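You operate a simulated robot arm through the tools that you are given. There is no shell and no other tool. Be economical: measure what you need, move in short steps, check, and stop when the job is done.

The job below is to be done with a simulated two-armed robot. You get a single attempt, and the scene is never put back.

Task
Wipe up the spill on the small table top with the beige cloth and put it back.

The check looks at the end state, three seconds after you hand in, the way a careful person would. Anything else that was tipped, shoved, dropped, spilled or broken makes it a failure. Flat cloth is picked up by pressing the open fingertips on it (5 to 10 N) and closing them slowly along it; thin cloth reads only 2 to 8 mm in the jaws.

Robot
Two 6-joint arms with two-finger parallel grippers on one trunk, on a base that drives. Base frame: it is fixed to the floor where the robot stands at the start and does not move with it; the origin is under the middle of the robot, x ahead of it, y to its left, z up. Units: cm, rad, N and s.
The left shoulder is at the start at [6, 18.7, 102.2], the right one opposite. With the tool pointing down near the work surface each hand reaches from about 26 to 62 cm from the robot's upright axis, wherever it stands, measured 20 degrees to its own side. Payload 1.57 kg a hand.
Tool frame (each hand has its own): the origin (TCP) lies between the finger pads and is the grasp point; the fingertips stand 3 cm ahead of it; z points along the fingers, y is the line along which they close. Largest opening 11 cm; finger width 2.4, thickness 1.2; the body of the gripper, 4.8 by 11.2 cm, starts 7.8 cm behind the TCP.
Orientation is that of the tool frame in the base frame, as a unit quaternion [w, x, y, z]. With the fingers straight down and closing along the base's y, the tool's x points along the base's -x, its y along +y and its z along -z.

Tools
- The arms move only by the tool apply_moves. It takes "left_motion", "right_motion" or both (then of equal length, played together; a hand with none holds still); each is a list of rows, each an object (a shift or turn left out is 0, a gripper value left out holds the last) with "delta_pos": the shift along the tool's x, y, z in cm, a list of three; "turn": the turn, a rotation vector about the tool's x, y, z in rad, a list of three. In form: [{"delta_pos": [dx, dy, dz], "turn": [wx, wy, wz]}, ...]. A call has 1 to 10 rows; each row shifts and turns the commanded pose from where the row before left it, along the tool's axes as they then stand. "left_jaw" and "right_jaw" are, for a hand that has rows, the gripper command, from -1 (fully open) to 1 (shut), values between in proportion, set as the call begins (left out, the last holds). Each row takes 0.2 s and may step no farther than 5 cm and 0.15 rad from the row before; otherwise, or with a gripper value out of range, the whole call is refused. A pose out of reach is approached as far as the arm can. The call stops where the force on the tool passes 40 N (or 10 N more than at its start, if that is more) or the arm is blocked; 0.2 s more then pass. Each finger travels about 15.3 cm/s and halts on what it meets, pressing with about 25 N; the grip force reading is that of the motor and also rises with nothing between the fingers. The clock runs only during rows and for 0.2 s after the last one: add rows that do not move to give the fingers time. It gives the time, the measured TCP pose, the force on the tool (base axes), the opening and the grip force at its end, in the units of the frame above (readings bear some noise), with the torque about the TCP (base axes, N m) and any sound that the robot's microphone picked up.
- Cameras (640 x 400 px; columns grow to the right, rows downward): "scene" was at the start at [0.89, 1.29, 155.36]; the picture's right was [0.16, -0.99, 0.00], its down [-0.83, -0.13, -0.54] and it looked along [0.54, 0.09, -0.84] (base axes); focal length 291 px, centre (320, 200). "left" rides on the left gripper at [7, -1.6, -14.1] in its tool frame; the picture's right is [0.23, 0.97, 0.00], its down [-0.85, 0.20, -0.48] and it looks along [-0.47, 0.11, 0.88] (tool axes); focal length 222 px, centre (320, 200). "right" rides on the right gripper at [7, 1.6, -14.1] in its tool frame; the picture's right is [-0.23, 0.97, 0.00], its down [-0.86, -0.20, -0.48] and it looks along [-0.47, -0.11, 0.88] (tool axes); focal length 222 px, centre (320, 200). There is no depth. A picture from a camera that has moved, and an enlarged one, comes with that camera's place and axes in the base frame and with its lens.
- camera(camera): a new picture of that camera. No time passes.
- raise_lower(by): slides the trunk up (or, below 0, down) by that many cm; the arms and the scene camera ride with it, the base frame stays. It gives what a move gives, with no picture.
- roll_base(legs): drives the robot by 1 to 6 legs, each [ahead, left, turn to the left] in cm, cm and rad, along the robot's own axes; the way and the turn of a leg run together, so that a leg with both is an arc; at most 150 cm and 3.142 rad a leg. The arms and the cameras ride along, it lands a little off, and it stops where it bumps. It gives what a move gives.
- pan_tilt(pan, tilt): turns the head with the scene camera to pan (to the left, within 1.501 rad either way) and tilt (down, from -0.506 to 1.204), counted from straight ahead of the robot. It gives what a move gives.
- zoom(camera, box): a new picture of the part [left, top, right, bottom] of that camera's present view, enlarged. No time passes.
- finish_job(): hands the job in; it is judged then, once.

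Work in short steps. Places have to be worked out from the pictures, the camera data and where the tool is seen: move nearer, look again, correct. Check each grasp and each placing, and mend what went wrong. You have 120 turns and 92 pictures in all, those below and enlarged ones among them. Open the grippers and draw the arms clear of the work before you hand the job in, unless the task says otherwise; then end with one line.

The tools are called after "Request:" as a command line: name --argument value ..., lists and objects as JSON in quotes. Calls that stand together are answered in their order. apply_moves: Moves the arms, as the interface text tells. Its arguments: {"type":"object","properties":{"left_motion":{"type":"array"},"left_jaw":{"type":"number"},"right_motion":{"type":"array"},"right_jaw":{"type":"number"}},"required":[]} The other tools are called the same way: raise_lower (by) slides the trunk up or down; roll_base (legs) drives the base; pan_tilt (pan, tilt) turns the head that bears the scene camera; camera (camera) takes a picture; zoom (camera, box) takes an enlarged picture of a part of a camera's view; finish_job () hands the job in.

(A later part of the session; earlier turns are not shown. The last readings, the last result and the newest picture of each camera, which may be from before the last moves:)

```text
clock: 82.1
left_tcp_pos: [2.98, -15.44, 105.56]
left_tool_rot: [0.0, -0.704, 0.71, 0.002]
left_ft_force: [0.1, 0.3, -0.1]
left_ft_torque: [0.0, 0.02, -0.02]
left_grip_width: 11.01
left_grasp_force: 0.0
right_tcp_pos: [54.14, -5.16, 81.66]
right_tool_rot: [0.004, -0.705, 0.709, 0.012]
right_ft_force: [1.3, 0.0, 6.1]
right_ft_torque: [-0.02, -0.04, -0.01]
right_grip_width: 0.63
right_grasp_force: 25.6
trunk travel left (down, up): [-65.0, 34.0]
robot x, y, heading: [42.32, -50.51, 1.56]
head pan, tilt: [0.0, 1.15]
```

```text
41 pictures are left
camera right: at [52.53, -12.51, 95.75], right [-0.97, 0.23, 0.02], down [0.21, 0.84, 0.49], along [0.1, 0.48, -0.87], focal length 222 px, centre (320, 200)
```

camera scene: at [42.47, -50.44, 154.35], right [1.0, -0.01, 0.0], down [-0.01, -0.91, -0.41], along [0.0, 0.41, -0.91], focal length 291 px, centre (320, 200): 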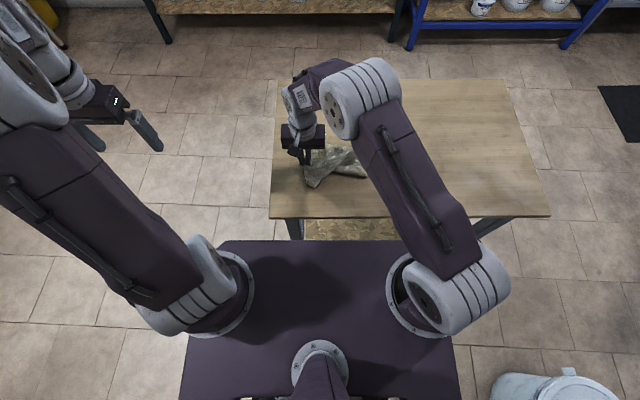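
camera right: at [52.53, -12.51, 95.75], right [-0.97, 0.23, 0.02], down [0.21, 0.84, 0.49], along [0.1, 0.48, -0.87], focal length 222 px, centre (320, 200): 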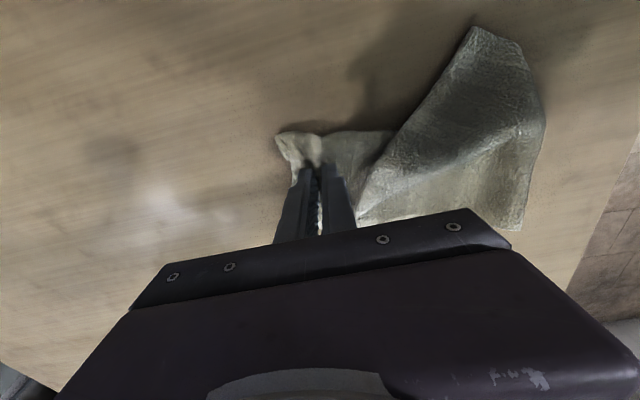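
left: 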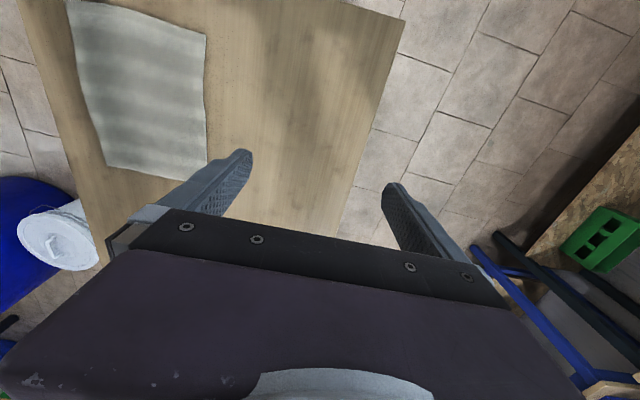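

Something is pinched (0.63 cm). I lift in an arc toward -y, about 9 cm, and look whether the flap unfolded.

Request:
apply_moves --right_motion '[{"delta_pos": [0, 0, -2]}, {"delta_pos": [1, 0, -2]}, {"delta_pos": [2, 0, -1]}, {"delta_pos": [2, -0.5, 0]}, {"delta_pos": [2, -0.5, 0]}, {"delta_pos": [2, -0.5, 0.5]}, {}]'

Request:
camera --camera "right"

Request:
zoom --camera "scene" --box '[260, 110, 420, 210]'

```text
clock: 83.7
left_tcp_pos: [3.08, -15.4, 105.74]
left_tool_rot: [-0.001, -0.704, 0.71, 0.001]
left_ft_force: [-0.6, 0.2, -0.6]
left_ft_torque: [0.02, -0.02, 0.02]
left_grip_width: 10.99
left_grasp_force: 0.2
right_tcp_pos: [55.56, -14.34, 85.97]
right_tool_rot: [0.003, -0.705, 0.709, 0.01]
right_ft_force: [-1.1, 0.3, 1.2]
right_ft_torque: [-0.03, 0.03, 0.0]
right_grip_width: 0.6
right_grasp_force: 24.7
trunk travel left (down, up): [-65.0, 34.0]
robot x, y, heading: [42.3, -50.93, 1.561]
head pan, tilt: [0.0, 1.15]
```

```text
40 pictures are left
camera right: at [54.06, -21.59, 100.01], right [-0.97, 0.23, 0.01], down [0.21, 0.84, 0.49], along [0.1, 0.48, -0.87], focal length 222 px, centre (320, 200)
```

right: 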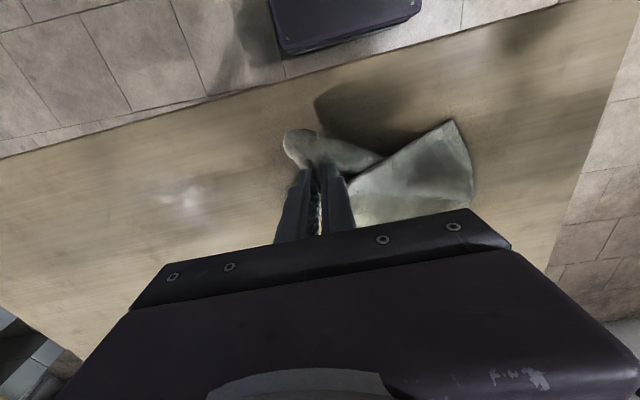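

```text
4.00 times, centred on (340, 160) of scene
camera zoom: at [42.45, -50.4, 154.35], right [1.0, -0.01, 0.0], down [-0.01, -0.91, -0.41], along [0.0, 0.41, -0.91], focal length 1162 px, centre (240, 360)
```

zoom: 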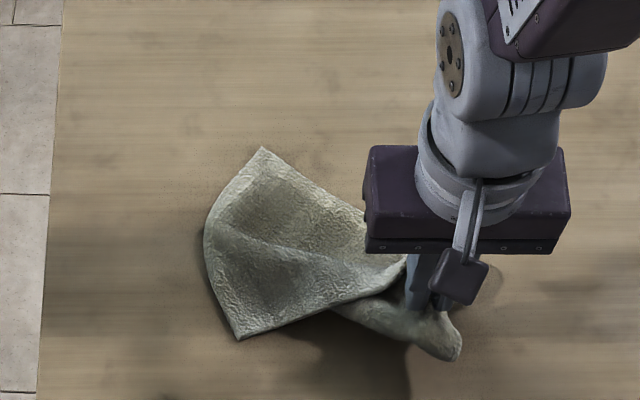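

Both layers came along. The -x edge is well spread, though. I set this end down here, release, and look for a single-layer corner to lift so the fold can fall open.

Request:
apply_moves --right_motion '[{"delta_pos": [-2, 0, 1]}, {"delta_pos": [-2, -0.5, 1]}, {"delta_pos": [0, -0.5, 1.2]}, {}]'

Request:
apply_moves --right_motion '[{}, {}, {"delta_pos": [0, 0, -2]}, {"delta_pos": [0, 0, -4]}, {"delta_pos": [1, -4, -2]}, {"delta_pos": [1, -4, -2]}, {"delta_pos": [1, -4, -2]}, {"delta_pos": [1, -4, -2]}, {}]' --right_jaw 0.2

Request:
zoom --camera "scene" --box '[280, 120, 400, 200]'

Request:
zoom --camera "right" --box '[300, 50, 540, 220]'

```text
clock: 84.7
left_tcp_pos: [3.01, -15.58, 105.72]
left_tool_rot: [0.001, -0.705, 0.709, 0.001]
left_ft_force: [0.2, -0.1, -0.4]
left_ft_torque: [0.05, -0.02, 0.0]
left_grip_width: 10.99
left_grasp_force: 0.0
right_tcp_pos: [56.64, -10.19, 83.01]
right_tool_rot: [0.003, -0.705, 0.709, 0.011]
right_ft_force: [-0.9, -0.2, 1.9]
right_ft_torque: [0.04, -0.02, -0.03]
right_grip_width: 0.6
right_grasp_force: 25.4
trunk travel left (down, up): [-65.0, 34.0]
robot x, y, heading: [42.4, -50.36, 1.566]
head pan, tilt: [0.0, 1.15]
```

```text
clock: 86.7
left_tcp_pos: [3.04, -15.49, 105.7]
left_tool_rot: [0.0, -0.705, 0.71, 0.0]
left_ft_force: [-0.4, -0.4, -0.1]
left_ft_torque: [0.04, 0.0, 0.01]
left_grip_width: 10.98
left_grasp_force: 0.0
right_tcp_pos: [72.69, -14.53, 96.65]
right_tool_rot: [0.004, -0.705, 0.709, 0.01]
right_ft_force: [0.6, 0.4, 0.2]
right_ft_torque: [-0.01, -0.01, 0.0]
right_grip_width: 4.41
right_grasp_force: 0.0
trunk travel left (down, up): [-65.0, 34.0]
robot x, y, heading: [42.34, -50.45, 1.564]
head pan, tilt: [0.0, 1.15]
```

```text
5.00 times, centred on (340, 160) of scene
camera zoom: at [42.36, -50.39, 154.35], right [1.0, -0.01, 0.0], down [-0.01, -0.91, -0.41], along [0.0, 0.41, -0.91], focal length 1453 px, centre (220, 400)
```

zoom: 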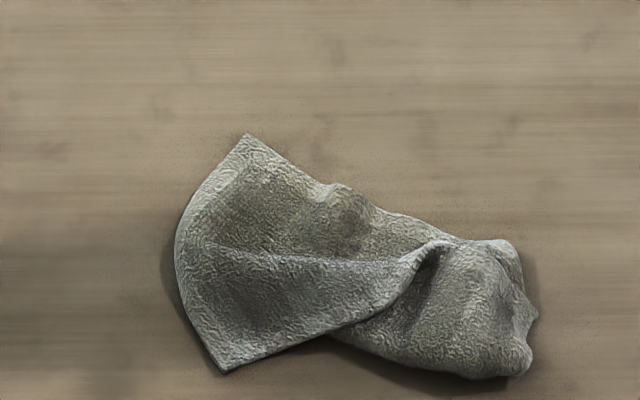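

```text
2.35 times, centred on (420, 135) of right
camera zoom: at [71.02, -21.82, 110.61], right [-0.97, 0.23, 0.01], down [0.21, 0.84, 0.49], along [0.1, 0.48, -0.87], focal length 523 px, centre (85, 353)
```

zoom: 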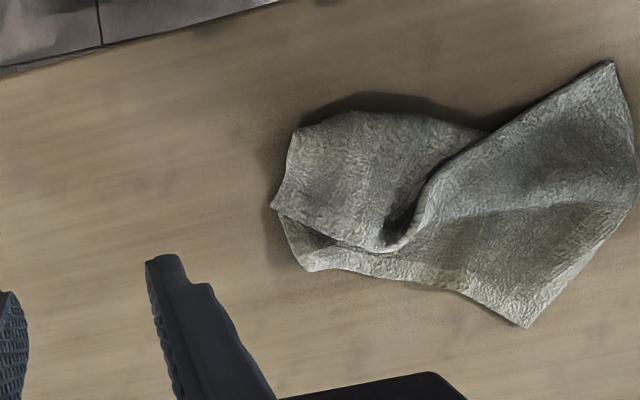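

The near +x part is still folded over. There's a single-layer strip by the far edge near (51, -5.3); pinching that, lifting high and laying it down toward +y should let the fold fall open and recentre the cloth.

Request:
apply_moves --right_motion '[{"delta_pos": [-1.5, 3.6, 1.6]}, {"delta_pos": [-1.5, 3.6, 1.6]}, {"delta_pos": [-1.5, 3.6, 1.6]}, {"delta_pos": [-1.5, 3.6, 1.6]}, {"delta_pos": [-1.6, 3.6, 1.6]}, {"delta_pos": [-1.6, 3.6, 2]}, {}]' --right_jaw 0.4

Request:
camera --camera "right"

```text
clock: 88.3
left_tcp_pos: [3.14, -15.55, 105.72]
left_tool_rot: [0.0, -0.705, 0.71, 0.001]
left_ft_force: [0.1, 0.0, 0.2]
left_ft_torque: [0.01, 0.01, -0.01]
left_grip_width: 10.99
left_grasp_force: 0.1
right_tcp_pos: [51.02, -5.0, 87.25]
right_tool_rot: [0.003, -0.705, 0.71, 0.011]
right_ft_force: [0.6, -0.6, 0.2]
right_ft_torque: [-0.03, -0.03, 0.0]
right_grip_width: 3.27
right_grasp_force: 0.1
trunk travel left (down, up): [-65.0, 34.0]
robot x, y, heading: [42.4, -50.64, 1.563]
head pan, tilt: [0.0, 1.15]
```

```text
36 pictures are left
camera right: at [49.51, -12.38, 101.19], right [-0.97, 0.23, 0.02], down [0.21, 0.84, 0.49], along [0.1, 0.48, -0.87], focal length 222 px, centre (320, 200)
```

right: 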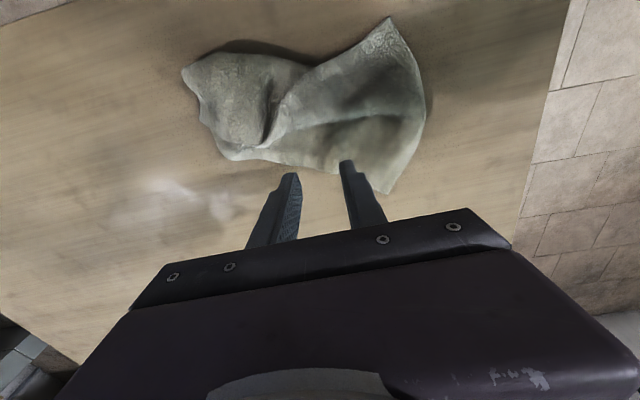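

The landing point projects at about pixel (318,157), on the single layer just inside the far edge. I descend gently.

Request:
apply_moves --right_motion '[{"delta_pos": [0.4, 0, 2]}, {"delta_pos": [0, 0, 2]}, {"delta_pos": [0, 0, 1.2]}, {}]'

Request:
apply_moves --right_motion '[{"delta_pos": [0, 0, 0.3]}, {}]'

Request:
apply_moves --right_motion '[{"delta_pos": [0, 0, 0.2]}, {}]'

```text
clock: 89.3
left_tcp_pos: [3.08, -15.52, 105.66]
left_tool_rot: [0.0, -0.705, 0.709, 0.001]
left_ft_force: [0.8, 0.2, 0.8]
left_ft_torque: [0.01, -0.01, 0.03]
left_grip_width: 11.0
left_grasp_force: 0.0
right_tcp_pos: [51.02, -5.4, 81.89]
right_tool_rot: [0.003, -0.705, 0.709, 0.011]
right_ft_force: [-0.4, 0.2, -0.2]
right_ft_torque: [0.01, 0.01, -0.02]
right_grip_width: 3.31
right_grasp_force: 0.0
trunk travel left (down, up): [-65.0, 34.0]
robot x, y, heading: [42.43, -50.67, 1.566]
head pan, tilt: [0.0, 1.15]
```

```text
clock: 89.9
left_tcp_pos: [3.01, -15.55, 105.65]
left_tool_rot: [0.0, -0.704, 0.71, 0.002]
left_ft_force: [0.0, 0.2, -0.6]
left_ft_torque: [-0.03, -0.01, 0.02]
left_grip_width: 10.99
left_grasp_force: 0.1
right_tcp_pos: [50.84, -5.35, 81.6]
right_tool_rot: [0.003, -0.706, 0.708, 0.011]
right_ft_force: [0.0, -0.1, 0.7]
right_ft_torque: [0.02, -0.02, -0.03]
right_grip_width: 3.28
right_grasp_force: 0.1
trunk travel left (down, up): [-65.0, 34.0]
robot x, y, heading: [42.64, -50.46, 1.565]
head pan, tilt: [0.0, 1.15]
```

```text
clock: 90.5
left_tcp_pos: [2.86, -15.63, 105.64]
left_tool_rot: [0.001, -0.704, 0.71, 0.002]
left_ft_force: [-0.7, 0.4, -0.1]
left_ft_torque: [-0.02, -0.02, 0.0]
left_grip_width: 10.99
left_grasp_force: 0.1
right_tcp_pos: [50.84, -5.38, 81.36]
right_tool_rot: [0.003, -0.704, 0.71, 0.011]
right_ft_force: [0.8, -0.7, 2.6]
right_ft_torque: [-0.03, -0.03, 0.01]
right_grip_width: 3.28
right_grasp_force: 0.1
trunk travel left (down, up): [-65.0, 34.0]
robot x, y, heading: [42.47, -50.74, 1.564]
head pan, tilt: [0.0, 1.15]
```

Contact 2.6 N; a bit more pressure, then close slowly.

Request:
apply_moves --right_motion '[{"delta_pos": [0, 0, 0.1]}, {}]' --right_jaw 0.5

Request:
apply_moves --right_motion '[{}]' --right_jaw 0.62

Request:
apply_moves --right_motion '[{}]' --right_jaw 0.75

Request:
apply_moves --right_motion '[{}]' --right_jaw 0.88

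Request:
apply_moves --right_motion '[{}, {}, {}]' --right_jaw 1.0

```text
clock: 91.1
left_tcp_pos: [2.97, -15.62, 105.74]
left_tool_rot: [0.001, -0.705, 0.71, 0.0]
left_ft_force: [0.7, 0.5, -0.4]
left_ft_torque: [0.0, 0.02, 0.0]
left_grip_width: 10.99
left_grasp_force: 0.1
right_tcp_pos: [50.94, -5.4, 81.42]
right_tool_rot: [0.004, -0.704, 0.71, 0.011]
right_ft_force: [0.9, -0.4, 7.4]
right_ft_torque: [-0.02, -0.08, -0.01]
right_grip_width: 2.63
right_grasp_force: 0.1
trunk travel left (down, up): [-65.0, 34.0]
robot x, y, heading: [42.36, -50.39, 1.567]
head pan, tilt: [0.0, 1.15]
```

```text
clock: 91.5
left_tcp_pos: [3.01, -15.62, 105.67]
left_tool_rot: [0.0, -0.704, 0.71, 0.0]
left_ft_force: [0.9, -0.2, -0.7]
left_ft_torque: [0.0, 0.02, -0.02]
left_grip_width: 11.0
left_grasp_force: 0.1
right_tcp_pos: [50.74, -5.43, 81.31]
right_tool_rot: [0.004, -0.705, 0.709, 0.011]
right_ft_force: [-0.2, 0.0, 7.8]
right_ft_torque: [0.01, -0.01, 0.03]
right_grip_width: 1.9
right_grasp_force: 0.0
trunk travel left (down, up): [-65.0, 34.0]
robot x, y, heading: [42.22, -50.61, 1.57]
head pan, tilt: [0.0, 1.15]
```

```text
clock: 91.9
left_tcp_pos: [3.09, -15.54, 105.71]
left_tool_rot: [0.001, -0.704, 0.71, 0.001]
left_ft_force: [0.6, -0.3, -0.4]
left_ft_torque: [-0.01, -0.02, 0.02]
left_grip_width: 10.99
left_grasp_force: 0.1
right_tcp_pos: [51.02, -5.4, 81.33]
right_tool_rot: [0.004, -0.705, 0.709, 0.011]
right_ft_force: [-0.5, 0.3, 8.0]
right_ft_torque: [0.02, 0.01, 0.02]
right_grip_width: 1.3
right_grasp_force: 0.1
trunk travel left (down, up): [-65.0, 34.0]
robot x, y, heading: [42.32, -50.69, 1.562]
head pan, tilt: [0.0, 1.15]
```

```text
clock: 92.3
left_tcp_pos: [2.91, -15.6, 105.74]
left_tool_rot: [0.0, -0.705, 0.709, 0.001]
left_ft_force: [-0.1, -0.8, -0.5]
left_ft_torque: [0.03, -0.02, 0.04]
left_grip_width: 11.0
left_grasp_force: 0.0
right_tcp_pos: [50.97, -5.47, 81.37]
right_tool_rot: [0.004, -0.705, 0.709, 0.012]
right_ft_force: [0.3, -0.5, 8.7]
right_ft_torque: [-0.01, 0.02, -0.02]
right_grip_width: 0.62
right_grasp_force: 6.7
trunk travel left (down, up): [-65.0, 34.0]
robot x, y, heading: [42.56, -50.54, 1.563]
head pan, tilt: [0.0, 1.15]
```

```text
clock: 93.1
left_tcp_pos: [3.02, -15.53, 105.74]
left_tool_rot: [0.002, -0.704, 0.71, 0.0]
left_ft_force: [-0.4, -0.6, 0.4]
left_ft_torque: [0.02, -0.01, -0.01]
left_grip_width: 11.01
left_grasp_force: 0.0
right_tcp_pos: [51.01, -5.39, 81.29]
right_tool_rot: [0.004, -0.705, 0.709, 0.012]
right_ft_force: [0.3, -0.9, 8.4]
right_ft_torque: [-0.03, -0.01, 0.03]
right_grip_width: 0.48
right_grasp_force: 24.8
trunk travel left (down, up): [-65.0, 34.0]
robot x, y, heading: [42.37, -50.31, 1.562]
head pan, tilt: [0.0, 1.15]
```

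Single layer held (0.48 cm). I lift 18 cm while drifting to y≈-12 and check how it hangs.

Request:
apply_moves --right_motion '[{"delta_pos": [0, 0, -2]}, {"delta_pos": [0, 0, -3]}, {"delta_pos": [1, 0, -3]}, {"delta_pos": [2, 0, -3]}, {"delta_pos": [2, 0, -3]}, {"delta_pos": [2, 0, -3]}, {"delta_pos": [0, 0, -2]}, {}, {}]'

Request:
zoom --camera "scene" --box '[260, 90, 460, 220]'

Request:
camera --camera "right"

```text
clock: 95.1
left_tcp_pos: [3.05, -15.6, 105.78]
left_tool_rot: [-0.001, -0.705, 0.709, 0.0]
left_ft_force: [0.0, -0.6, -0.2]
left_ft_torque: [0.02, -0.01, -0.01]
left_grip_width: 11.02
left_grasp_force: 0.1
right_tcp_pos: [51.14, -12.81, 100.04]
right_tool_rot: [0.003, -0.705, 0.71, 0.011]
right_ft_force: [0.0, 0.6, 0.1]
right_ft_torque: [0.01, 0.02, 0.04]
right_grip_width: 0.49
right_grasp_force: 25.4
trunk travel left (down, up): [-65.0, 34.0]
robot x, y, heading: [42.43, -50.36, 1.565]
head pan, tilt: [0.0, 1.15]
```

```text
3.08 times, centred on (360, 155) of scene
camera zoom: at [42.46, -50.46, 154.35], right [1.0, -0.01, 0.0], down [-0.01, -0.91, -0.41], along [0.0, 0.41, -0.91], focal length 894 px, centre (197, 338)
```

zoom: 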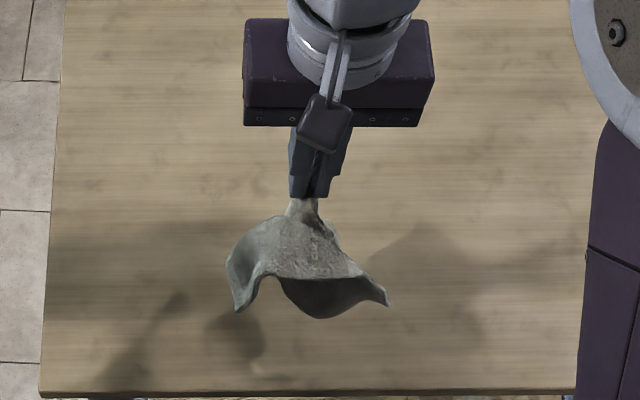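

```text
34 pictures are left
camera right: at [49.59, -20.05, 114.12], right [-0.97, 0.23, 0.02], down [0.21, 0.84, 0.49], along [0.1, 0.48, -0.87], focal length 222 px, centre (320, 200)
```

right: 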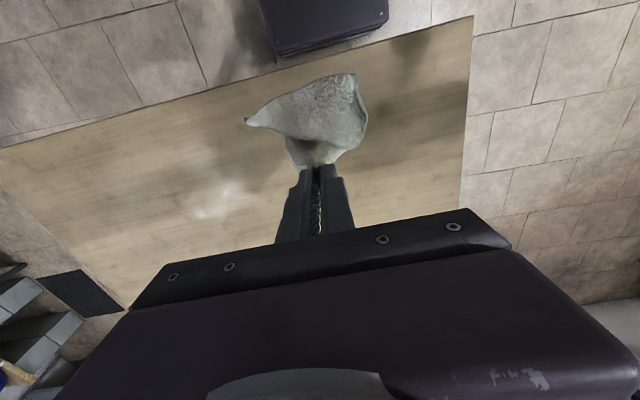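

Now it hangs open like a skirt from the far edge, unfolded. I shift to x≈46 and lay it down with the hand moving toward +y, ending at about (46, 2).

Request:
apply_moves --right_motion '[{"delta_pos": [0.5, 2.5, -1.5]}, {"delta_pos": [0.5, 2.5, 0]}, {}, {}, {"delta_pos": [0, 0, 1.5]}, {"delta_pos": [-0.5, 0, 2]}, {"delta_pos": [-1, 0, 1.5]}, {"delta_pos": [-1.5, 0, 1.5]}, {"delta_pos": [-1.8, 0, 1.5]}, {"delta_pos": [-2, 0, 1.5]}]'

Request:
apply_moves --right_motion '[{"delta_pos": [-2, 0, 1.7]}, {"delta_pos": [-2, 0, 1.8]}, {"delta_pos": [-2, 0, 2]}, {"delta_pos": [-1.6, 0, 2]}, {"delta_pos": [-1.2, 0, 1.5]}, {}]'

Request:
camera --camera "right"

Request:
zoom --camera "scene" --box '[260, 90, 460, 220]'

```text
clock: 97.3
left_tcp_pos: [3.09, -15.48, 105.83]
left_tool_rot: [0.0, -0.705, 0.709, 0.0]
left_ft_force: [0.9, -0.8, 0.0]
left_ft_torque: [0.01, 0.0, 0.02]
left_grip_width: 10.99
left_grasp_force: 0.1
right_tcp_pos: [46.03, -6.58, 92.25]
right_tool_rot: [0.003, -0.705, 0.709, 0.01]
right_ft_force: [0.2, 0.4, -0.6]
right_ft_torque: [-0.03, 0.01, 0.02]
right_grip_width: 0.49
right_grasp_force: 24.7
trunk travel left (down, up): [-65.0, 34.0]
robot x, y, heading: [42.58, -50.56, 1.562]
head pan, tilt: [0.0, 1.15]
```

```text
clock: 98.7
left_tcp_pos: [2.98, -15.56, 105.75]
left_tool_rot: [0.0, -0.705, 0.709, 0.001]
left_ft_force: [-0.5, 0.0, -0.2]
left_ft_torque: [0.0, 0.04, 0.02]
left_grip_width: 10.99
left_grasp_force: 0.1
right_tcp_pos: [46.03, 2.33, 83.48]
right_tool_rot: [0.003, -0.705, 0.709, 0.011]
right_ft_force: [-0.1, -0.7, 0.3]
right_ft_torque: [0.03, 0.02, 0.05]
right_grip_width: 0.48
right_grasp_force: 25.4
trunk travel left (down, up): [-65.0, 34.0]
robot x, y, heading: [42.48, -50.78, 1.561]
head pan, tilt: [0.0, 1.15]
```

```text
33 pictures are left
camera right: at [44.52, -5.01, 97.39], right [-0.97, 0.23, 0.01], down [0.21, 0.84, 0.49], along [0.1, 0.48, -0.87], focal length 222 px, centre (320, 200)
```

right: 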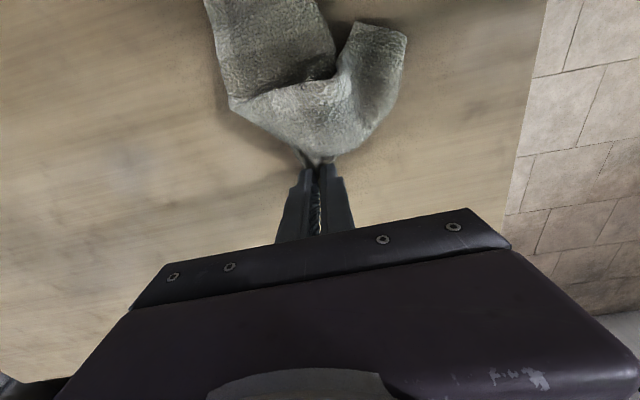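

```text
3.08 times, centred on (360, 155) of scene
camera zoom: at [42.45, -50.48, 154.35], right [1.0, -0.01, 0.0], down [-0.01, -0.91, -0.41], along [0.0, 0.41, -0.91], focal length 894 px, centre (197, 338)
```

zoom: 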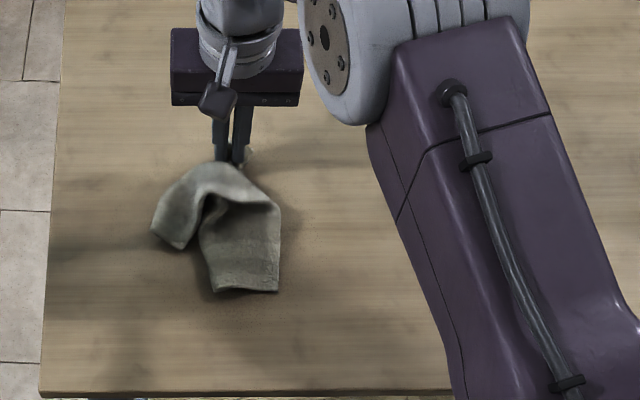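

Hanging from one point bunches it in x. The fix is two hands: with the ends of the far long edge held ~20 cm apart along x by both hands, it can be laid flat. I release and look for the far corners.

Request:
apply_moves --right_motion '[{"delta_pos": [0, 0, 0.8]}, {}]'

Request:
apply_moves --right_motion '[{}, {}, {"delta_pos": [0, 0, -2]}, {"delta_pos": [0, 0, -4]}, {"delta_pos": [1, -4, -2]}, {"delta_pos": [1, -4, -2]}, {"delta_pos": [1, -4, -2]}, {"delta_pos": [1, -4, -2]}, {"delta_pos": [1, -4, 0]}, {}]' --right_jaw 0.4

Request:
zoom --camera "scene" --box '[270, 110, 390, 190]'

Request:
camera --camera "right"

```text
clock: 99.3
left_tcp_pos: [3.02, -15.51, 105.73]
left_tool_rot: [0.0, -0.706, 0.709, 0.0]
left_ft_force: [-0.2, 0.2, 0.6]
left_ft_torque: [0.01, 0.01, 0.01]
left_grip_width: 10.99
left_grasp_force: 0.0
right_tcp_pos: [46.15, 2.2, 82.6]
right_tool_rot: [0.004, -0.705, 0.71, 0.011]
right_ft_force: [0.1, -0.4, 2.7]
right_ft_torque: [-0.01, 0.01, 0.04]
right_grip_width: 0.46
right_grasp_force: 25.2
trunk travel left (down, up): [-65.0, 34.0]
robot x, y, heading: [42.59, -50.66, 1.568]
head pan, tilt: [0.0, 1.15]
```

```text
clock: 101.5
left_tcp_pos: [2.98, -15.46, 105.7]
left_tool_rot: [0.0, -0.705, 0.709, 0.0]
left_ft_force: [-0.3, -0.1, 0.4]
left_ft_torque: [0.05, -0.01, 0.01]
left_grip_width: 11.0
left_grasp_force: 0.0
right_tcp_pos: [66.1, -3.24, 96.44]
right_tool_rot: [0.003, -0.705, 0.709, 0.011]
right_ft_force: [-0.9, 0.7, -0.1]
right_ft_torque: [-0.03, -0.03, 0.02]
right_grip_width: 3.28
right_grasp_force: 0.1
trunk travel left (down, up): [-65.0, 34.0]
robot x, y, heading: [42.6, -50.43, 1.563]
head pan, tilt: [0.0, 1.15]
```

```text
5.00 times, centred on (330, 150) of scene
camera zoom: at [42.37, -50.41, 154.35], right [1.0, -0.01, 0.0], down [-0.01, -0.91, -0.41], along [0.0, 0.41, -0.91], focal length 1453 px, centre (270, 450)
```

zoom: 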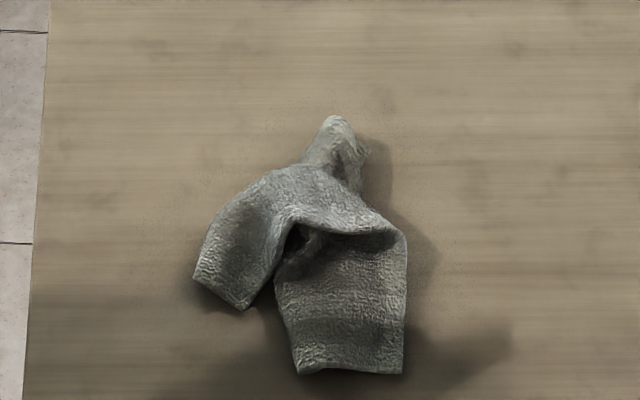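

```text
30 pictures are left
camera right: at [64.59, -10.46, 110.42], right [-0.97, 0.23, 0.01], down [0.21, 0.84, 0.49], along [0.1, 0.48, -0.87], focal length 222 px, centre (320, 200)
```

right: 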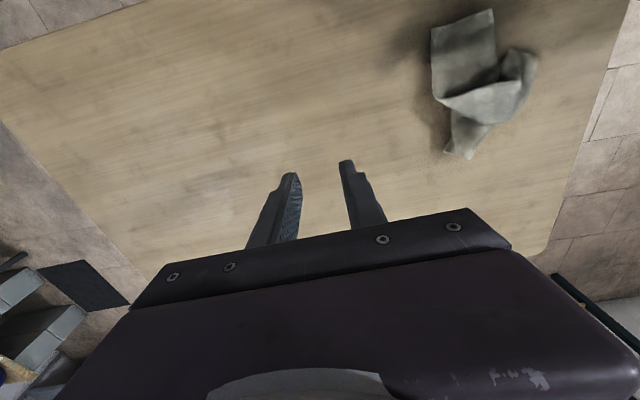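

The cloth is now folded into two lobes. I zoom for its edges before a two-handed stretch.

Request:
zoom --camera "right" --box '[410, 0, 570, 170]'

Request:
zoom --camera "scene" --box '[302, 128, 358, 188]'

```text
2.35 times, centred on (490, 85) of right
camera zoom: at [64.59, -10.46, 110.42], right [-0.97, 0.23, 0.01], down [0.21, 0.84, 0.49], along [0.1, 0.48, -0.87], focal length 523 px, centre (-80, 471)
```

zoom: 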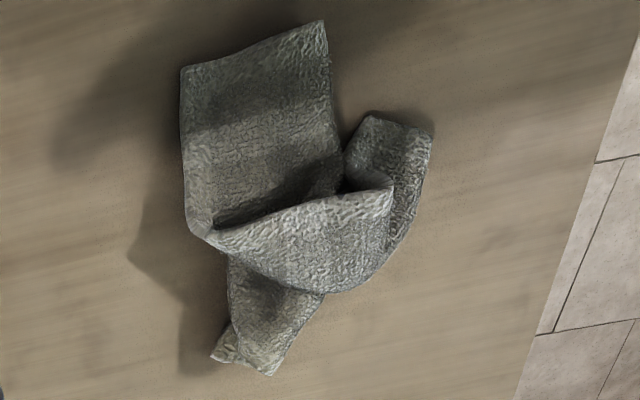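

```text
6.67 times, centred on (330, 158) of scene
camera zoom: at [42.37, -50.41, 154.35], right [1.0, -0.01, 0.0], down [-0.01, -0.91, -0.41], along [0.0, 0.41, -0.91], focal length 1937 px, centre (253, 480)
```

zoom: 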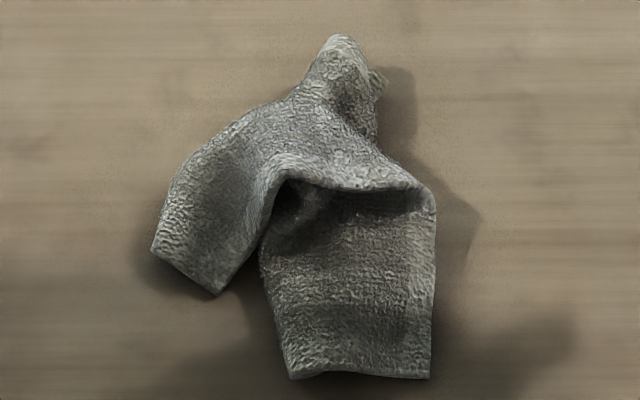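

I pinch the +x lobe's end near (48.3, -9.3) with the right hand first, approaching from above.

Request:
apply_moves --right_motion '[{"delta_pos": [1.2, 3.6, 1.5]}, {"delta_pos": [1.2, 3.6, 1.5]}, {"delta_pos": [1.2, 3.6, 1.5]}, {"delta_pos": [1.2, 3.5, 2]}, {"delta_pos": [1.3, 3.5, 2.5]}, {}]'

Request:
camera --camera "right"

```text
clock: 102.9
left_tcp_pos: [3.13, -15.6, 105.79]
left_tool_rot: [0.0, -0.705, 0.71, 0.001]
left_ft_force: [-0.3, -0.5, 0.0]
left_ft_torque: [-0.02, 0.02, 0.01]
left_grip_width: 11.02
left_grasp_force: 0.1
right_tcp_pos: [48.27, -9.02, 87.51]
right_tool_rot: [0.002, -0.705, 0.709, 0.01]
right_ft_force: [0.1, -0.4, 0.4]
right_ft_torque: [0.01, 0.03, 0.0]
right_grip_width: 3.28
right_grasp_force: 0.1
trunk travel left (down, up): [-65.0, 34.0]
robot x, y, heading: [42.26, -50.49, 1.56]
head pan, tilt: [0.0, 1.15]
```

```text
27 pictures are left
camera right: at [46.65, -16.25, 101.48], right [-0.97, 0.23, 0.02], down [0.21, 0.84, 0.49], along [0.1, 0.48, -0.87], focal length 222 px, centre (320, 200)
```

right: 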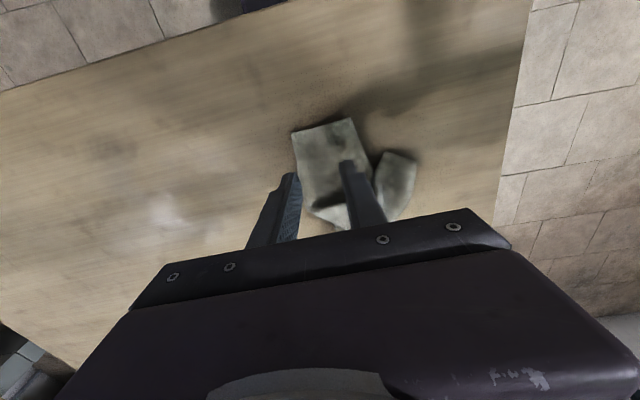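

The landing point is mid-lobe; I shift 1.8 cm toward its end and 0.5 cm in +x, then go down to light contact.

Request:
apply_moves --right_motion '[{"delta_pos": [1.7, -0.4, 2]}, {"delta_pos": [0, 0, 2]}, {"delta_pos": [0, 0, 1.3]}, {}]'

Request:
apply_moves --right_motion '[{"delta_pos": [0, 0, 0.3]}, {}]'

Request:
apply_moves --right_motion '[{"delta_pos": [0, 0, 0.15]}, {}]'

```text
clock: 103.9
left_tcp_pos: [3.0, -15.5, 105.74]
left_tool_rot: [0.0, -0.704, 0.71, 0.002]
left_ft_force: [-0.5, -0.1, 0.5]
left_ft_torque: [0.03, 0.01, -0.01]
left_grip_width: 11.01
left_grasp_force: 0.0
right_tcp_pos: [48.56, -10.53, 82.07]
right_tool_rot: [0.002, -0.704, 0.71, 0.01]
right_ft_force: [-0.2, -0.7, -0.1]
right_ft_torque: [0.0, 0.01, -0.02]
right_grip_width: 3.31
right_grasp_force: 0.1
trunk travel left (down, up): [-65.0, 34.0]
robot x, y, heading: [42.46, -50.56, 1.566]
head pan, tilt: [0.0, 1.15]
```

```text
clock: 104.5
left_tcp_pos: [3.01, -15.49, 105.75]
left_tool_rot: [0.0, -0.704, 0.71, 0.001]
left_ft_force: [-1.0, 0.5, 0.1]
left_ft_torque: [0.03, -0.01, -0.03]
left_grip_width: 10.98
left_grasp_force: 0.0
right_tcp_pos: [48.52, -10.5, 81.81]
right_tool_rot: [0.004, -0.706, 0.709, 0.011]
right_ft_force: [-0.3, 0.2, 1.9]
right_ft_torque: [0.04, 0.05, 0.0]
right_grip_width: 3.31
right_grasp_force: 0.4
trunk travel left (down, up): [-65.0, 34.0]
robot x, y, heading: [42.18, -50.58, 1.567]
head pan, tilt: [0.0, 1.15]
```

```text
clock: 105.1
left_tcp_pos: [3.0, -15.5, 105.8]
left_tool_rot: [0.001, -0.705, 0.71, 0.001]
left_ft_force: [-0.6, 0.0, 1.2]
left_ft_torque: [0.02, 0.01, 0.0]
left_grip_width: 10.97
left_grasp_force: 0.0
right_tcp_pos: [48.5, -10.5, 81.59]
right_tool_rot: [0.003, -0.705, 0.709, 0.01]
right_ft_force: [-0.2, 0.5, 1.9]
right_ft_torque: [0.03, 0.07, 0.01]
right_grip_width: 3.33
right_grasp_force: 0.5
trunk travel left (down, up): [-65.0, 34.0]
robot x, y, heading: [42.58, -50.67, 1.566]
head pan, tilt: [0.0, 1.15]
```

Contact is light; a little more, and close slowly.

Request:
apply_moves --right_motion '[{"delta_pos": [0, 0, 0.15]}, {}]'

Request:
apply_moves --right_motion '[{}]' --right_jaw 0.55

Request:
apply_moves --right_motion '[{}]' --right_jaw 0.7

Request:
apply_moves --right_motion '[{}]' --right_jaw 0.85

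Request:
apply_moves --right_motion '[{}, {}, {}]' --right_jaw 1.0

Request:
apply_moves --right_motion '[{"delta_pos": [0, 0, -2]}, {"delta_pos": [0, -2, -2]}, {"delta_pos": [-1, -3, -2]}, {"delta_pos": [-1, -3, 0]}, {"delta_pos": [-1, -3, 0]}, {"delta_pos": [0, -1.5, 1.5]}, {}]'

Request:
zoom --camera "scene" --box '[270, 100, 430, 210]'

```text
clock: 105.7
left_tcp_pos: [3.03, -15.58, 105.77]
left_tool_rot: [0.0, -0.704, 0.71, 0.0]
left_ft_force: [-0.2, 0.2, 0.6]
left_ft_torque: [-0.01, 0.03, 0.01]
left_grip_width: 10.97
left_grasp_force: 0.0
right_tcp_pos: [48.47, -10.57, 81.51]
right_tool_rot: [0.004, -0.705, 0.709, 0.012]
right_ft_force: [-0.8, 0.2, 6.4]
right_ft_torque: [0.04, 0.15, -0.01]
right_grip_width: 3.35
right_grasp_force: 0.9
trunk travel left (down, up): [-65.0, 34.0]
robot x, y, heading: [42.44, -50.49, 1.568]
head pan, tilt: [0.0, 1.15]
```

```text
clock: 106.1
left_tcp_pos: [3.07, -15.61, 105.69]
left_tool_rot: [0.0, -0.705, 0.71, 0.001]
left_ft_force: [-0.5, 0.4, -0.1]
left_ft_torque: [0.0, -0.01, 0.0]
left_grip_width: 11.0
left_grasp_force: 0.0
right_tcp_pos: [48.51, -10.57, 81.48]
right_tool_rot: [0.004, -0.705, 0.709, 0.011]
right_ft_force: [0.7, 0.7, 6.8]
right_ft_torque: [0.07, 0.11, -0.02]
right_grip_width: 2.49
right_grasp_force: 0.0
trunk travel left (down, up): [-65.0, 34.0]
robot x, y, heading: [42.38, -50.46, 1.566]
head pan, tilt: [0.0, 1.15]
```

```text
clock: 106.5
left_tcp_pos: [2.96, -15.43, 105.83]
left_tool_rot: [0.0, -0.705, 0.71, 0.001]
left_ft_force: [-0.4, 0.0, 0.8]
left_ft_torque: [0.01, 0.03, 0.0]
left_grip_width: 11.02
left_grasp_force: 0.1
right_tcp_pos: [48.56, -10.59, 81.68]
right_tool_rot: [0.004, -0.705, 0.71, 0.011]
right_ft_force: [-0.6, 1.6, 8.3]
right_ft_torque: [0.08, 0.12, 0.0]
right_grip_width: 1.7
right_grasp_force: 0.4
trunk travel left (down, up): [-65.0, 34.0]
robot x, y, heading: [42.57, -50.22, 1.563]
head pan, tilt: [0.0, 1.15]
```

```text
clock: 106.9
left_tcp_pos: [3.08, -15.52, 105.76]
left_tool_rot: [0.001, -0.704, 0.71, 0.0]
left_ft_force: [0.0, 0.1, 0.3]
left_ft_torque: [0.02, -0.01, 0.03]
left_grip_width: 11.01
left_grasp_force: 0.0
right_tcp_pos: [48.45, -10.69, 81.54]
right_tool_rot: [0.004, -0.704, 0.71, 0.011]
right_ft_force: [-3.5, 0.6, 8.5]
right_ft_torque: [0.04, 0.15, 0.01]
right_grip_width: 0.89
right_grasp_force: 7.1
trunk travel left (down, up): [-65.0, 34.0]
robot x, y, heading: [42.09, -50.38, 1.567]
head pan, tilt: [0.0, 1.15]
```

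```text
clock: 107.7
left_tcp_pos: [3.05, -15.57, 105.69]
left_tool_rot: [0.0, -0.705, 0.709, 0.0]
left_ft_force: [0.2, -0.6, 0.1]
left_ft_torque: [0.02, 0.03, -0.02]
left_grip_width: 11.03
left_grasp_force: 0.0
right_tcp_pos: [48.43, -10.48, 81.47]
right_tool_rot: [0.004, -0.704, 0.71, 0.01]
right_ft_force: [-2.6, 0.3, 8.3]
right_ft_torque: [0.03, 0.15, 0.03]
right_grip_width: 0.5
right_grasp_force: 24.9
trunk travel left (down, up): [-65.0, 34.0]
robot x, y, heading: [42.75, -50.8, 1.559]
head pan, tilt: [0.0, 1.15]
```

```text
clock: 109.3
left_tcp_pos: [2.94, -15.39, 105.74]
left_tool_rot: [0.001, -0.705, 0.709, 0.002]
left_ft_force: [-0.1, 0.0, -0.2]
left_ft_torque: [0.0, 0.02, 0.0]
left_grip_width: 11.0
left_grasp_force: 0.0
right_tcp_pos: [61.19, -7.58, 85.83]
right_tool_rot: [0.002, -0.705, 0.709, 0.01]
right_ft_force: [0.2, 0.3, 0.1]
right_ft_torque: [0.0, 0.0, 0.0]
right_grip_width: 0.44
right_grasp_force: 25.5
trunk travel left (down, up): [-65.0, 34.0]
robot x, y, heading: [42.74, -50.88, 1.561]
head pan, tilt: [0.0, 1.15]
```

```text
3.64 times, centred on (350, 155) of scene
camera zoom: at [42.41, -50.46, 154.35], right [1.0, -0.01, 0.0], down [-0.01, -0.91, -0.41], along [0.0, 0.41, -0.91], focal length 1057 px, centre (211, 364)
```

zoom: 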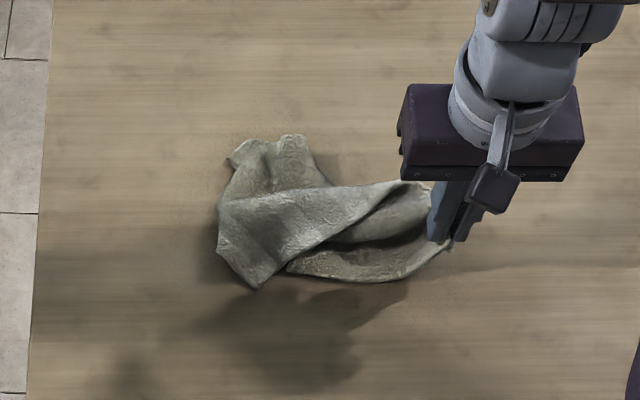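

The right hand holds the +x end (single layer). Now the left hand goes to the -x end near (44.5, -6).

Request:
apply_moves --left_motion '[{"delta_pos": [-0.95, -4.15, 1.5]}, {"delta_pos": [-0.95, -4.15, 1.5]}, {"delta_pos": [-0.95, -4.15, 1.5]}, {"delta_pos": [-0.95, -4.15, 1.5]}, {"delta_pos": [-0.95, -4.15, 1.5]}, {"delta_pos": [-0.95, -4.15, 1.7]}, {"delta_pos": [-0.95, -4.15, 1.8]}, {"delta_pos": [-0.95, -4.15, 1.8]}, {"delta_pos": [-0.95, -4.15, 1.8]}, {"delta_pos": [-0.95, -4.1, 1.8]}]' --left_jaw 0.4

Request:
camera --camera "left"

```text
clock: 111.5
left_tcp_pos: [44.61, -6.17, 89.25]
left_tool_rot: [-0.001, -0.705, 0.709, 0.001]
left_ft_force: [0.9, 0.1, -0.1]
left_ft_torque: [0.0, -0.03, 0.0]
left_grip_width: 3.3
left_grasp_force: 0.1
right_tcp_pos: [61.24, -7.63, 85.86]
right_tool_rot: [0.002, -0.706, 0.708, 0.011]
right_ft_force: [0.1, 0.4, 0.2]
right_ft_torque: [0.0, 0.04, 0.0]
right_grip_width: 0.43
right_grasp_force: 25.5
trunk travel left (down, up): [-65.0, 34.0]
robot x, y, heading: [42.42, -50.69, 1.561]
head pan, tilt: [0.0, 1.15]
```

```text
25 pictures are left
camera left: at [46.33, -13.09, 103.36], right [-0.98, -0.22, 0.0], down [-0.19, 0.86, 0.48], along [-0.11, 0.47, -0.88], focal length 222 px, centre (320, 200)
```

left: 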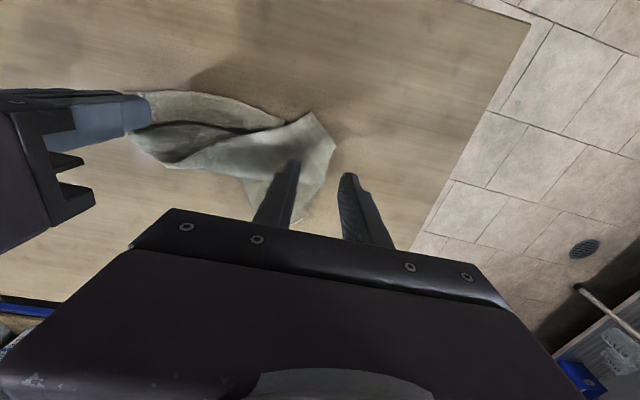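

The -x end lies just to +x of my landing point; I shift 1 cm in +x, 1 cm in -y and go down.

Request:
apply_moves --left_motion '[{"delta_pos": [0.9, -1.1, 2]}, {"delta_pos": [0, 0, 2]}, {"delta_pos": [0, 0, 2]}, {"delta_pos": [0, 0, 0.8]}, {}]'

Request:
apply_moves --left_motion '[{"delta_pos": [0, 0, 0.3]}, {}]'

Request:
camera --camera "left"

```text
clock: 112.7
left_tcp_pos: [45.64, -7.14, 82.46]
left_tool_rot: [0.001, -0.705, 0.709, 0.001]
left_ft_force: [0.2, -0.9, -0.1]
left_ft_torque: [0.01, -0.03, 0.03]
left_grip_width: 3.32
left_grasp_force: 0.1
right_tcp_pos: [61.12, -7.55, 85.96]
right_tool_rot: [0.002, -0.706, 0.709, 0.009]
right_ft_force: [-0.1, -0.1, -0.2]
right_ft_torque: [0.0, 0.0, -0.05]
right_grip_width: 0.47
right_grasp_force: 25.3
trunk travel left (down, up): [-65.0, 34.0]
robot x, y, heading: [42.58, -50.15, 1.56]
head pan, tilt: [0.0, 1.15]
```

```text
clock: 113.3
left_tcp_pos: [45.68, -7.24, 82.12]
left_tool_rot: [0.0, -0.704, 0.71, 0.0]
left_ft_force: [0.6, -0.8, 0.5]
left_ft_torque: [0.02, 0.01, -0.01]
left_grip_width: 3.31
left_grasp_force: 0.0
right_tcp_pos: [61.06, -7.63, 85.89]
right_tool_rot: [0.003, -0.705, 0.709, 0.01]
right_ft_force: [0.0, -0.5, 0.0]
right_ft_torque: [-0.01, 0.03, -0.03]
right_grip_width: 0.47
right_grasp_force: 25.2
trunk travel left (down, up): [-65.0, 34.0]
robot x, y, heading: [42.22, -50.83, 1.559]
head pan, tilt: [0.0, 1.15]
```

```text
24 pictures are left
camera left: at [47.28, -14.1, 96.29], right [-0.98, -0.22, 0.0], down [-0.19, 0.86, 0.48], along [-0.11, 0.47, -0.88], focal length 222 px, centre (320, 200)
```

left: 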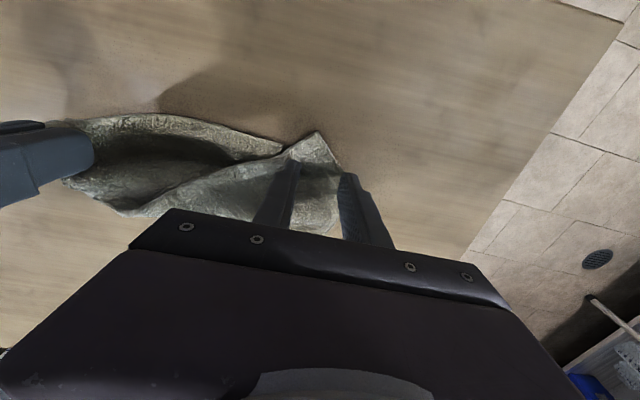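

I shift another 0.9 cm in +x so both fingers are on cloth, then press lightly.

Request:
apply_moves --left_motion '[{"delta_pos": [0, -0.9, -0.3]}, {"delta_pos": [0, 0, 0.5]}, {}]'

Request:
apply_moves --left_motion '[{"delta_pos": [0, 0, 0.25]}, {}]'

Request:
apply_moves --left_motion '[{"delta_pos": [0, 0, 0.1]}, {}]'

```text
clock: 114.1
left_tcp_pos: [46.6, -7.14, 81.83]
left_tool_rot: [0.0, -0.705, 0.709, 0.001]
left_ft_force: [-0.7, -0.1, 0.6]
left_ft_torque: [0.03, 0.0, 0.03]
left_grip_width: 3.28
left_grasp_force: 0.1
right_tcp_pos: [61.08, -7.69, 85.84]
right_tool_rot: [0.003, -0.704, 0.71, 0.011]
right_ft_force: [0.2, 0.1, -0.3]
right_ft_torque: [0.0, 0.02, -0.02]
right_grip_width: 0.44
right_grasp_force: 24.4
trunk travel left (down, up): [-65.0, 34.0]
robot x, y, heading: [42.63, -50.4, 1.56]
head pan, tilt: [0.0, 1.15]
```

```text
clock: 114.7
left_tcp_pos: [46.55, -7.17, 81.81]
left_tool_rot: [0.0, -0.704, 0.71, 0.0]
left_ft_force: [0.3, -0.1, -0.1]
left_ft_torque: [0.02, -0.01, 0.0]
left_grip_width: 3.31
left_grasp_force: 0.0
right_tcp_pos: [61.19, -7.69, 85.91]
right_tool_rot: [0.003, -0.704, 0.71, 0.011]
right_ft_force: [0.0, -0.5, -0.7]
right_ft_torque: [-0.01, 0.01, 0.03]
right_grip_width: 0.47
right_grasp_force: 24.9
trunk travel left (down, up): [-65.0, 34.0]
robot x, y, heading: [42.77, -50.81, 1.564]
head pan, tilt: [0.0, 1.15]
```

```text
clock: 115.3
left_tcp_pos: [46.5, -7.15, 81.69]
left_tool_rot: [0.0, -0.705, 0.709, 0.0]
left_ft_force: [-0.4, 0.6, 0.8]
left_ft_torque: [-0.01, 0.0, 0.03]
left_grip_width: 3.3
left_grasp_force: 0.0
right_tcp_pos: [61.23, -7.56, 85.88]
right_tool_rot: [0.002, -0.704, 0.71, 0.011]
right_ft_force: [-0.7, 0.3, 0.0]
right_ft_torque: [0.0, -0.01, -0.01]
right_grip_width: 0.46
right_grasp_force: 25.3
trunk travel left (down, up): [-65.0, 34.0]
robot x, y, heading: [42.44, -50.66, 1.567]
head pan, tilt: [0.0, 1.15]
```

Still no load; more small steps.

Request:
apply_moves --left_motion '[{"delta_pos": [0, 0, 0.25]}, {}]'

Request:
apply_moves --left_motion '[{"delta_pos": [0, 0, 0.12]}, {}]'

```text
clock: 115.9
left_tcp_pos: [46.61, -7.13, 81.5]
left_tool_rot: [0.001, -0.705, 0.709, 0.001]
left_ft_force: [-0.7, 1.6, 6.1]
left_ft_torque: [0.05, 0.09, -0.02]
left_grip_width: 3.33
left_grasp_force: 0.2
right_tcp_pos: [60.99, -7.69, 85.92]
right_tool_rot: [0.003, -0.704, 0.71, 0.01]
right_ft_force: [0.1, 0.1, -0.3]
right_ft_torque: [0.0, 0.0, 0.01]
right_grip_width: 0.44
right_grasp_force: 24.8
trunk travel left (down, up): [-65.0, 34.0]
robot x, y, heading: [42.74, -50.47, 1.567]
head pan, tilt: [0.0, 1.15]
```

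```text
clock: 116.5
left_tcp_pos: [46.48, -7.22, 81.28]
left_tool_rot: [0.002, -0.705, 0.71, 0.001]
left_ft_force: [-2.0, 2.9, 13.6]
left_ft_torque: [0.18, 0.19, -0.06]
left_grip_width: 3.32
left_grasp_force: 0.2
right_tcp_pos: [61.08, -7.74, 85.87]
right_tool_rot: [0.004, -0.705, 0.709, 0.011]
right_ft_force: [0.3, -0.4, -0.2]
right_ft_torque: [-0.02, 0.0, 0.0]
right_grip_width: 0.45
right_grasp_force: 24.5
trunk travel left (down, up): [-65.0, 34.0]
robot x, y, heading: [42.33, -50.63, 1.562]
head pan, tilt: [0.0, 1.15]
```

13.6 N is a bit much; I ease 0.08 cm and close slowly.

Request:
apply_moves --left_motion '[{"delta_pos": [0, 0, -0.08]}]' --left_jaw 0.52

Request:
apply_moves --left_motion '[{}]' --left_jaw 0.64

Request:
apply_moves --left_motion '[{}]' --left_jaw 0.76

Request:
apply_moves --left_motion '[{}]' --left_jaw 0.88

Request:
apply_moves --left_motion '[{}, {}, {}]' --left_jaw 1.0

Request:
apply_moves --left_motion '[{"delta_pos": [0, 0.5, -3]}, {"delta_pos": [0, 0.5, -4]}, {"delta_pos": [0, 0.5, -4]}, {"delta_pos": [0, 0.5, -4]}, {"delta_pos": [0, 0, -3]}, {}]' --right_motion '[{"delta_pos": [0, 0, -2]}, {"delta_pos": [0, 0, -3]}, {"delta_pos": [0, 0, -3]}, {"delta_pos": [0, 0, -3]}, {"delta_pos": [0, 0, -3]}, {}]'

Request:
zoom --camera "scene" --box '[260, 60, 460, 210]'

```text
clock: 116.9
left_tcp_pos: [46.61, -7.26, 81.4]
left_tool_rot: [0.0, -0.705, 0.709, 0.001]
left_ft_force: [-1.0, 0.8, 9.8]
left_ft_torque: [0.09, 0.1, -0.04]
left_grip_width: 2.55
left_grasp_force: 0.1
right_tcp_pos: [61.09, -7.63, 85.91]
right_tool_rot: [0.003, -0.704, 0.71, 0.01]
right_ft_force: [-0.2, -0.2, -0.5]
right_ft_torque: [0.0, 0.02, -0.02]
right_grip_width: 0.46
right_grasp_force: 25.4
trunk travel left (down, up): [-65.0, 34.0]
robot x, y, heading: [42.74, -50.46, 1.56]
head pan, tilt: [0.0, 1.15]
```

```text
clock: 117.3
left_tcp_pos: [46.65, -7.19, 81.47]
left_tool_rot: [0.001, -0.705, 0.709, 0.002]
left_ft_force: [0.3, 0.3, 7.8]
left_ft_torque: [0.09, 0.06, -0.03]
left_grip_width: 1.83
left_grasp_force: 0.0
right_tcp_pos: [61.09, -7.69, 86.02]
right_tool_rot: [0.004, -0.705, 0.709, 0.011]
right_ft_force: [-0.4, -0.5, -0.1]
right_ft_torque: [-0.03, 0.0, 0.02]
right_grip_width: 0.48
right_grasp_force: 24.9
trunk travel left (down, up): [-65.0, 34.0]
robot x, y, heading: [42.29, -50.56, 1.562]
head pan, tilt: [0.0, 1.15]
```

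```text
clock: 117.7
left_tcp_pos: [46.5, -7.37, 81.4]
left_tool_rot: [0.001, -0.705, 0.709, 0.002]
left_ft_force: [0.7, -1.1, 6.8]
left_ft_torque: [0.06, 0.03, 0.01]
left_grip_width: 1.21
left_grasp_force: 0.0
right_tcp_pos: [61.15, -7.68, 85.94]
right_tool_rot: [0.004, -0.705, 0.709, 0.011]
right_ft_force: [-0.4, 0.1, 0.5]
right_ft_torque: [-0.01, 0.01, 0.04]
right_grip_width: 0.46
right_grasp_force: 24.8
trunk travel left (down, up): [-65.0, 34.0]
robot x, y, heading: [42.36, -50.92, 1.562]
head pan, tilt: [0.0, 1.15]
```

```text
clock: 118.1
left_tcp_pos: [46.55, -7.27, 81.36]
left_tool_rot: [0.001, -0.705, 0.709, 0.001]
left_ft_force: [0.0, -0.3, 8.4]
left_ft_torque: [0.04, 0.06, -0.03]
left_grip_width: 0.79
left_grasp_force: 0.5
right_tcp_pos: [61.16, -7.69, 85.91]
right_tool_rot: [0.003, -0.705, 0.709, 0.011]
right_ft_force: [-1.0, 0.4, -0.2]
right_ft_torque: [-0.01, 0.01, 0.0]
right_grip_width: 0.48
right_grasp_force: 24.6
trunk travel left (down, up): [-65.0, 34.0]
robot x, y, heading: [42.89, -50.46, 1.568]
head pan, tilt: [0.0, 1.15]
```

```text
clock: 118.9
left_tcp_pos: [46.5, -7.2, 81.25]
left_tool_rot: [0.001, -0.704, 0.71, 0.0]
left_ft_force: [-1.4, 0.3, 7.4]
left_ft_torque: [0.06, 0.09, 0.02]
left_grip_width: 0.46
left_grasp_force: 25.1
right_tcp_pos: [61.11, -7.57, 86.02]
right_tool_rot: [0.004, -0.705, 0.709, 0.011]
right_ft_force: [-0.6, 0.3, 0.6]
right_ft_torque: [-0.02, 0.0, 0.0]
right_grip_width: 0.46
right_grasp_force: 25.4
trunk travel left (down, up): [-65.0, 34.0]
robot x, y, heading: [42.32, -50.16, 1.562]
head pan, tilt: [0.0, 1.15]
```

```text
clock: 120.3
left_tcp_pos: [44.53, -7.08, 99.37]
left_tool_rot: [-0.001, -0.704, 0.71, 0.0]
left_ft_force: [1.2, 0.0, 0.7]
left_ft_torque: [0.01, 0.0, 0.01]
left_grip_width: 0.45
left_grasp_force: 25.1
right_tcp_pos: [61.24, -7.92, 100.02]
right_tool_rot: [0.003, -0.704, 0.71, 0.01]
right_ft_force: [-0.8, -0.1, -1.2]
right_ft_torque: [-0.01, 0.02, 0.01]
right_grip_width: 0.46
right_grasp_force: 25.2
trunk travel left (down, up): [-65.0, 34.0]
robot x, y, heading: [42.44, -50.37, 1.56]
head pan, tilt: [0.0, 1.15]
```

```text
2.67 times, centred on (360, 135) of scene
camera zoom: at [42.48, -50.34, 154.35], right [1.0, -0.01, 0.0], down [-0.01, -0.91, -0.41], along [0.0, 0.41, -0.91], focal length 775 px, centre (213, 373)
```

zoom: 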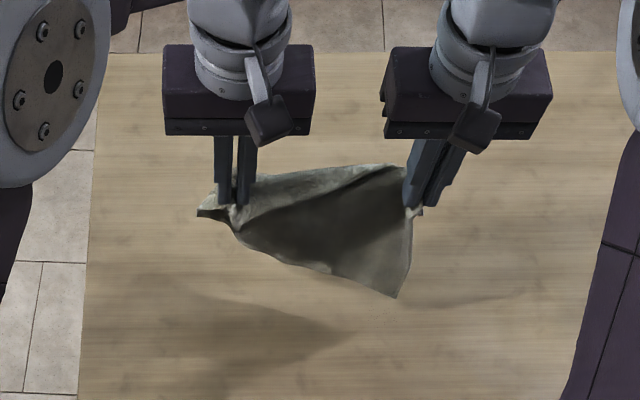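

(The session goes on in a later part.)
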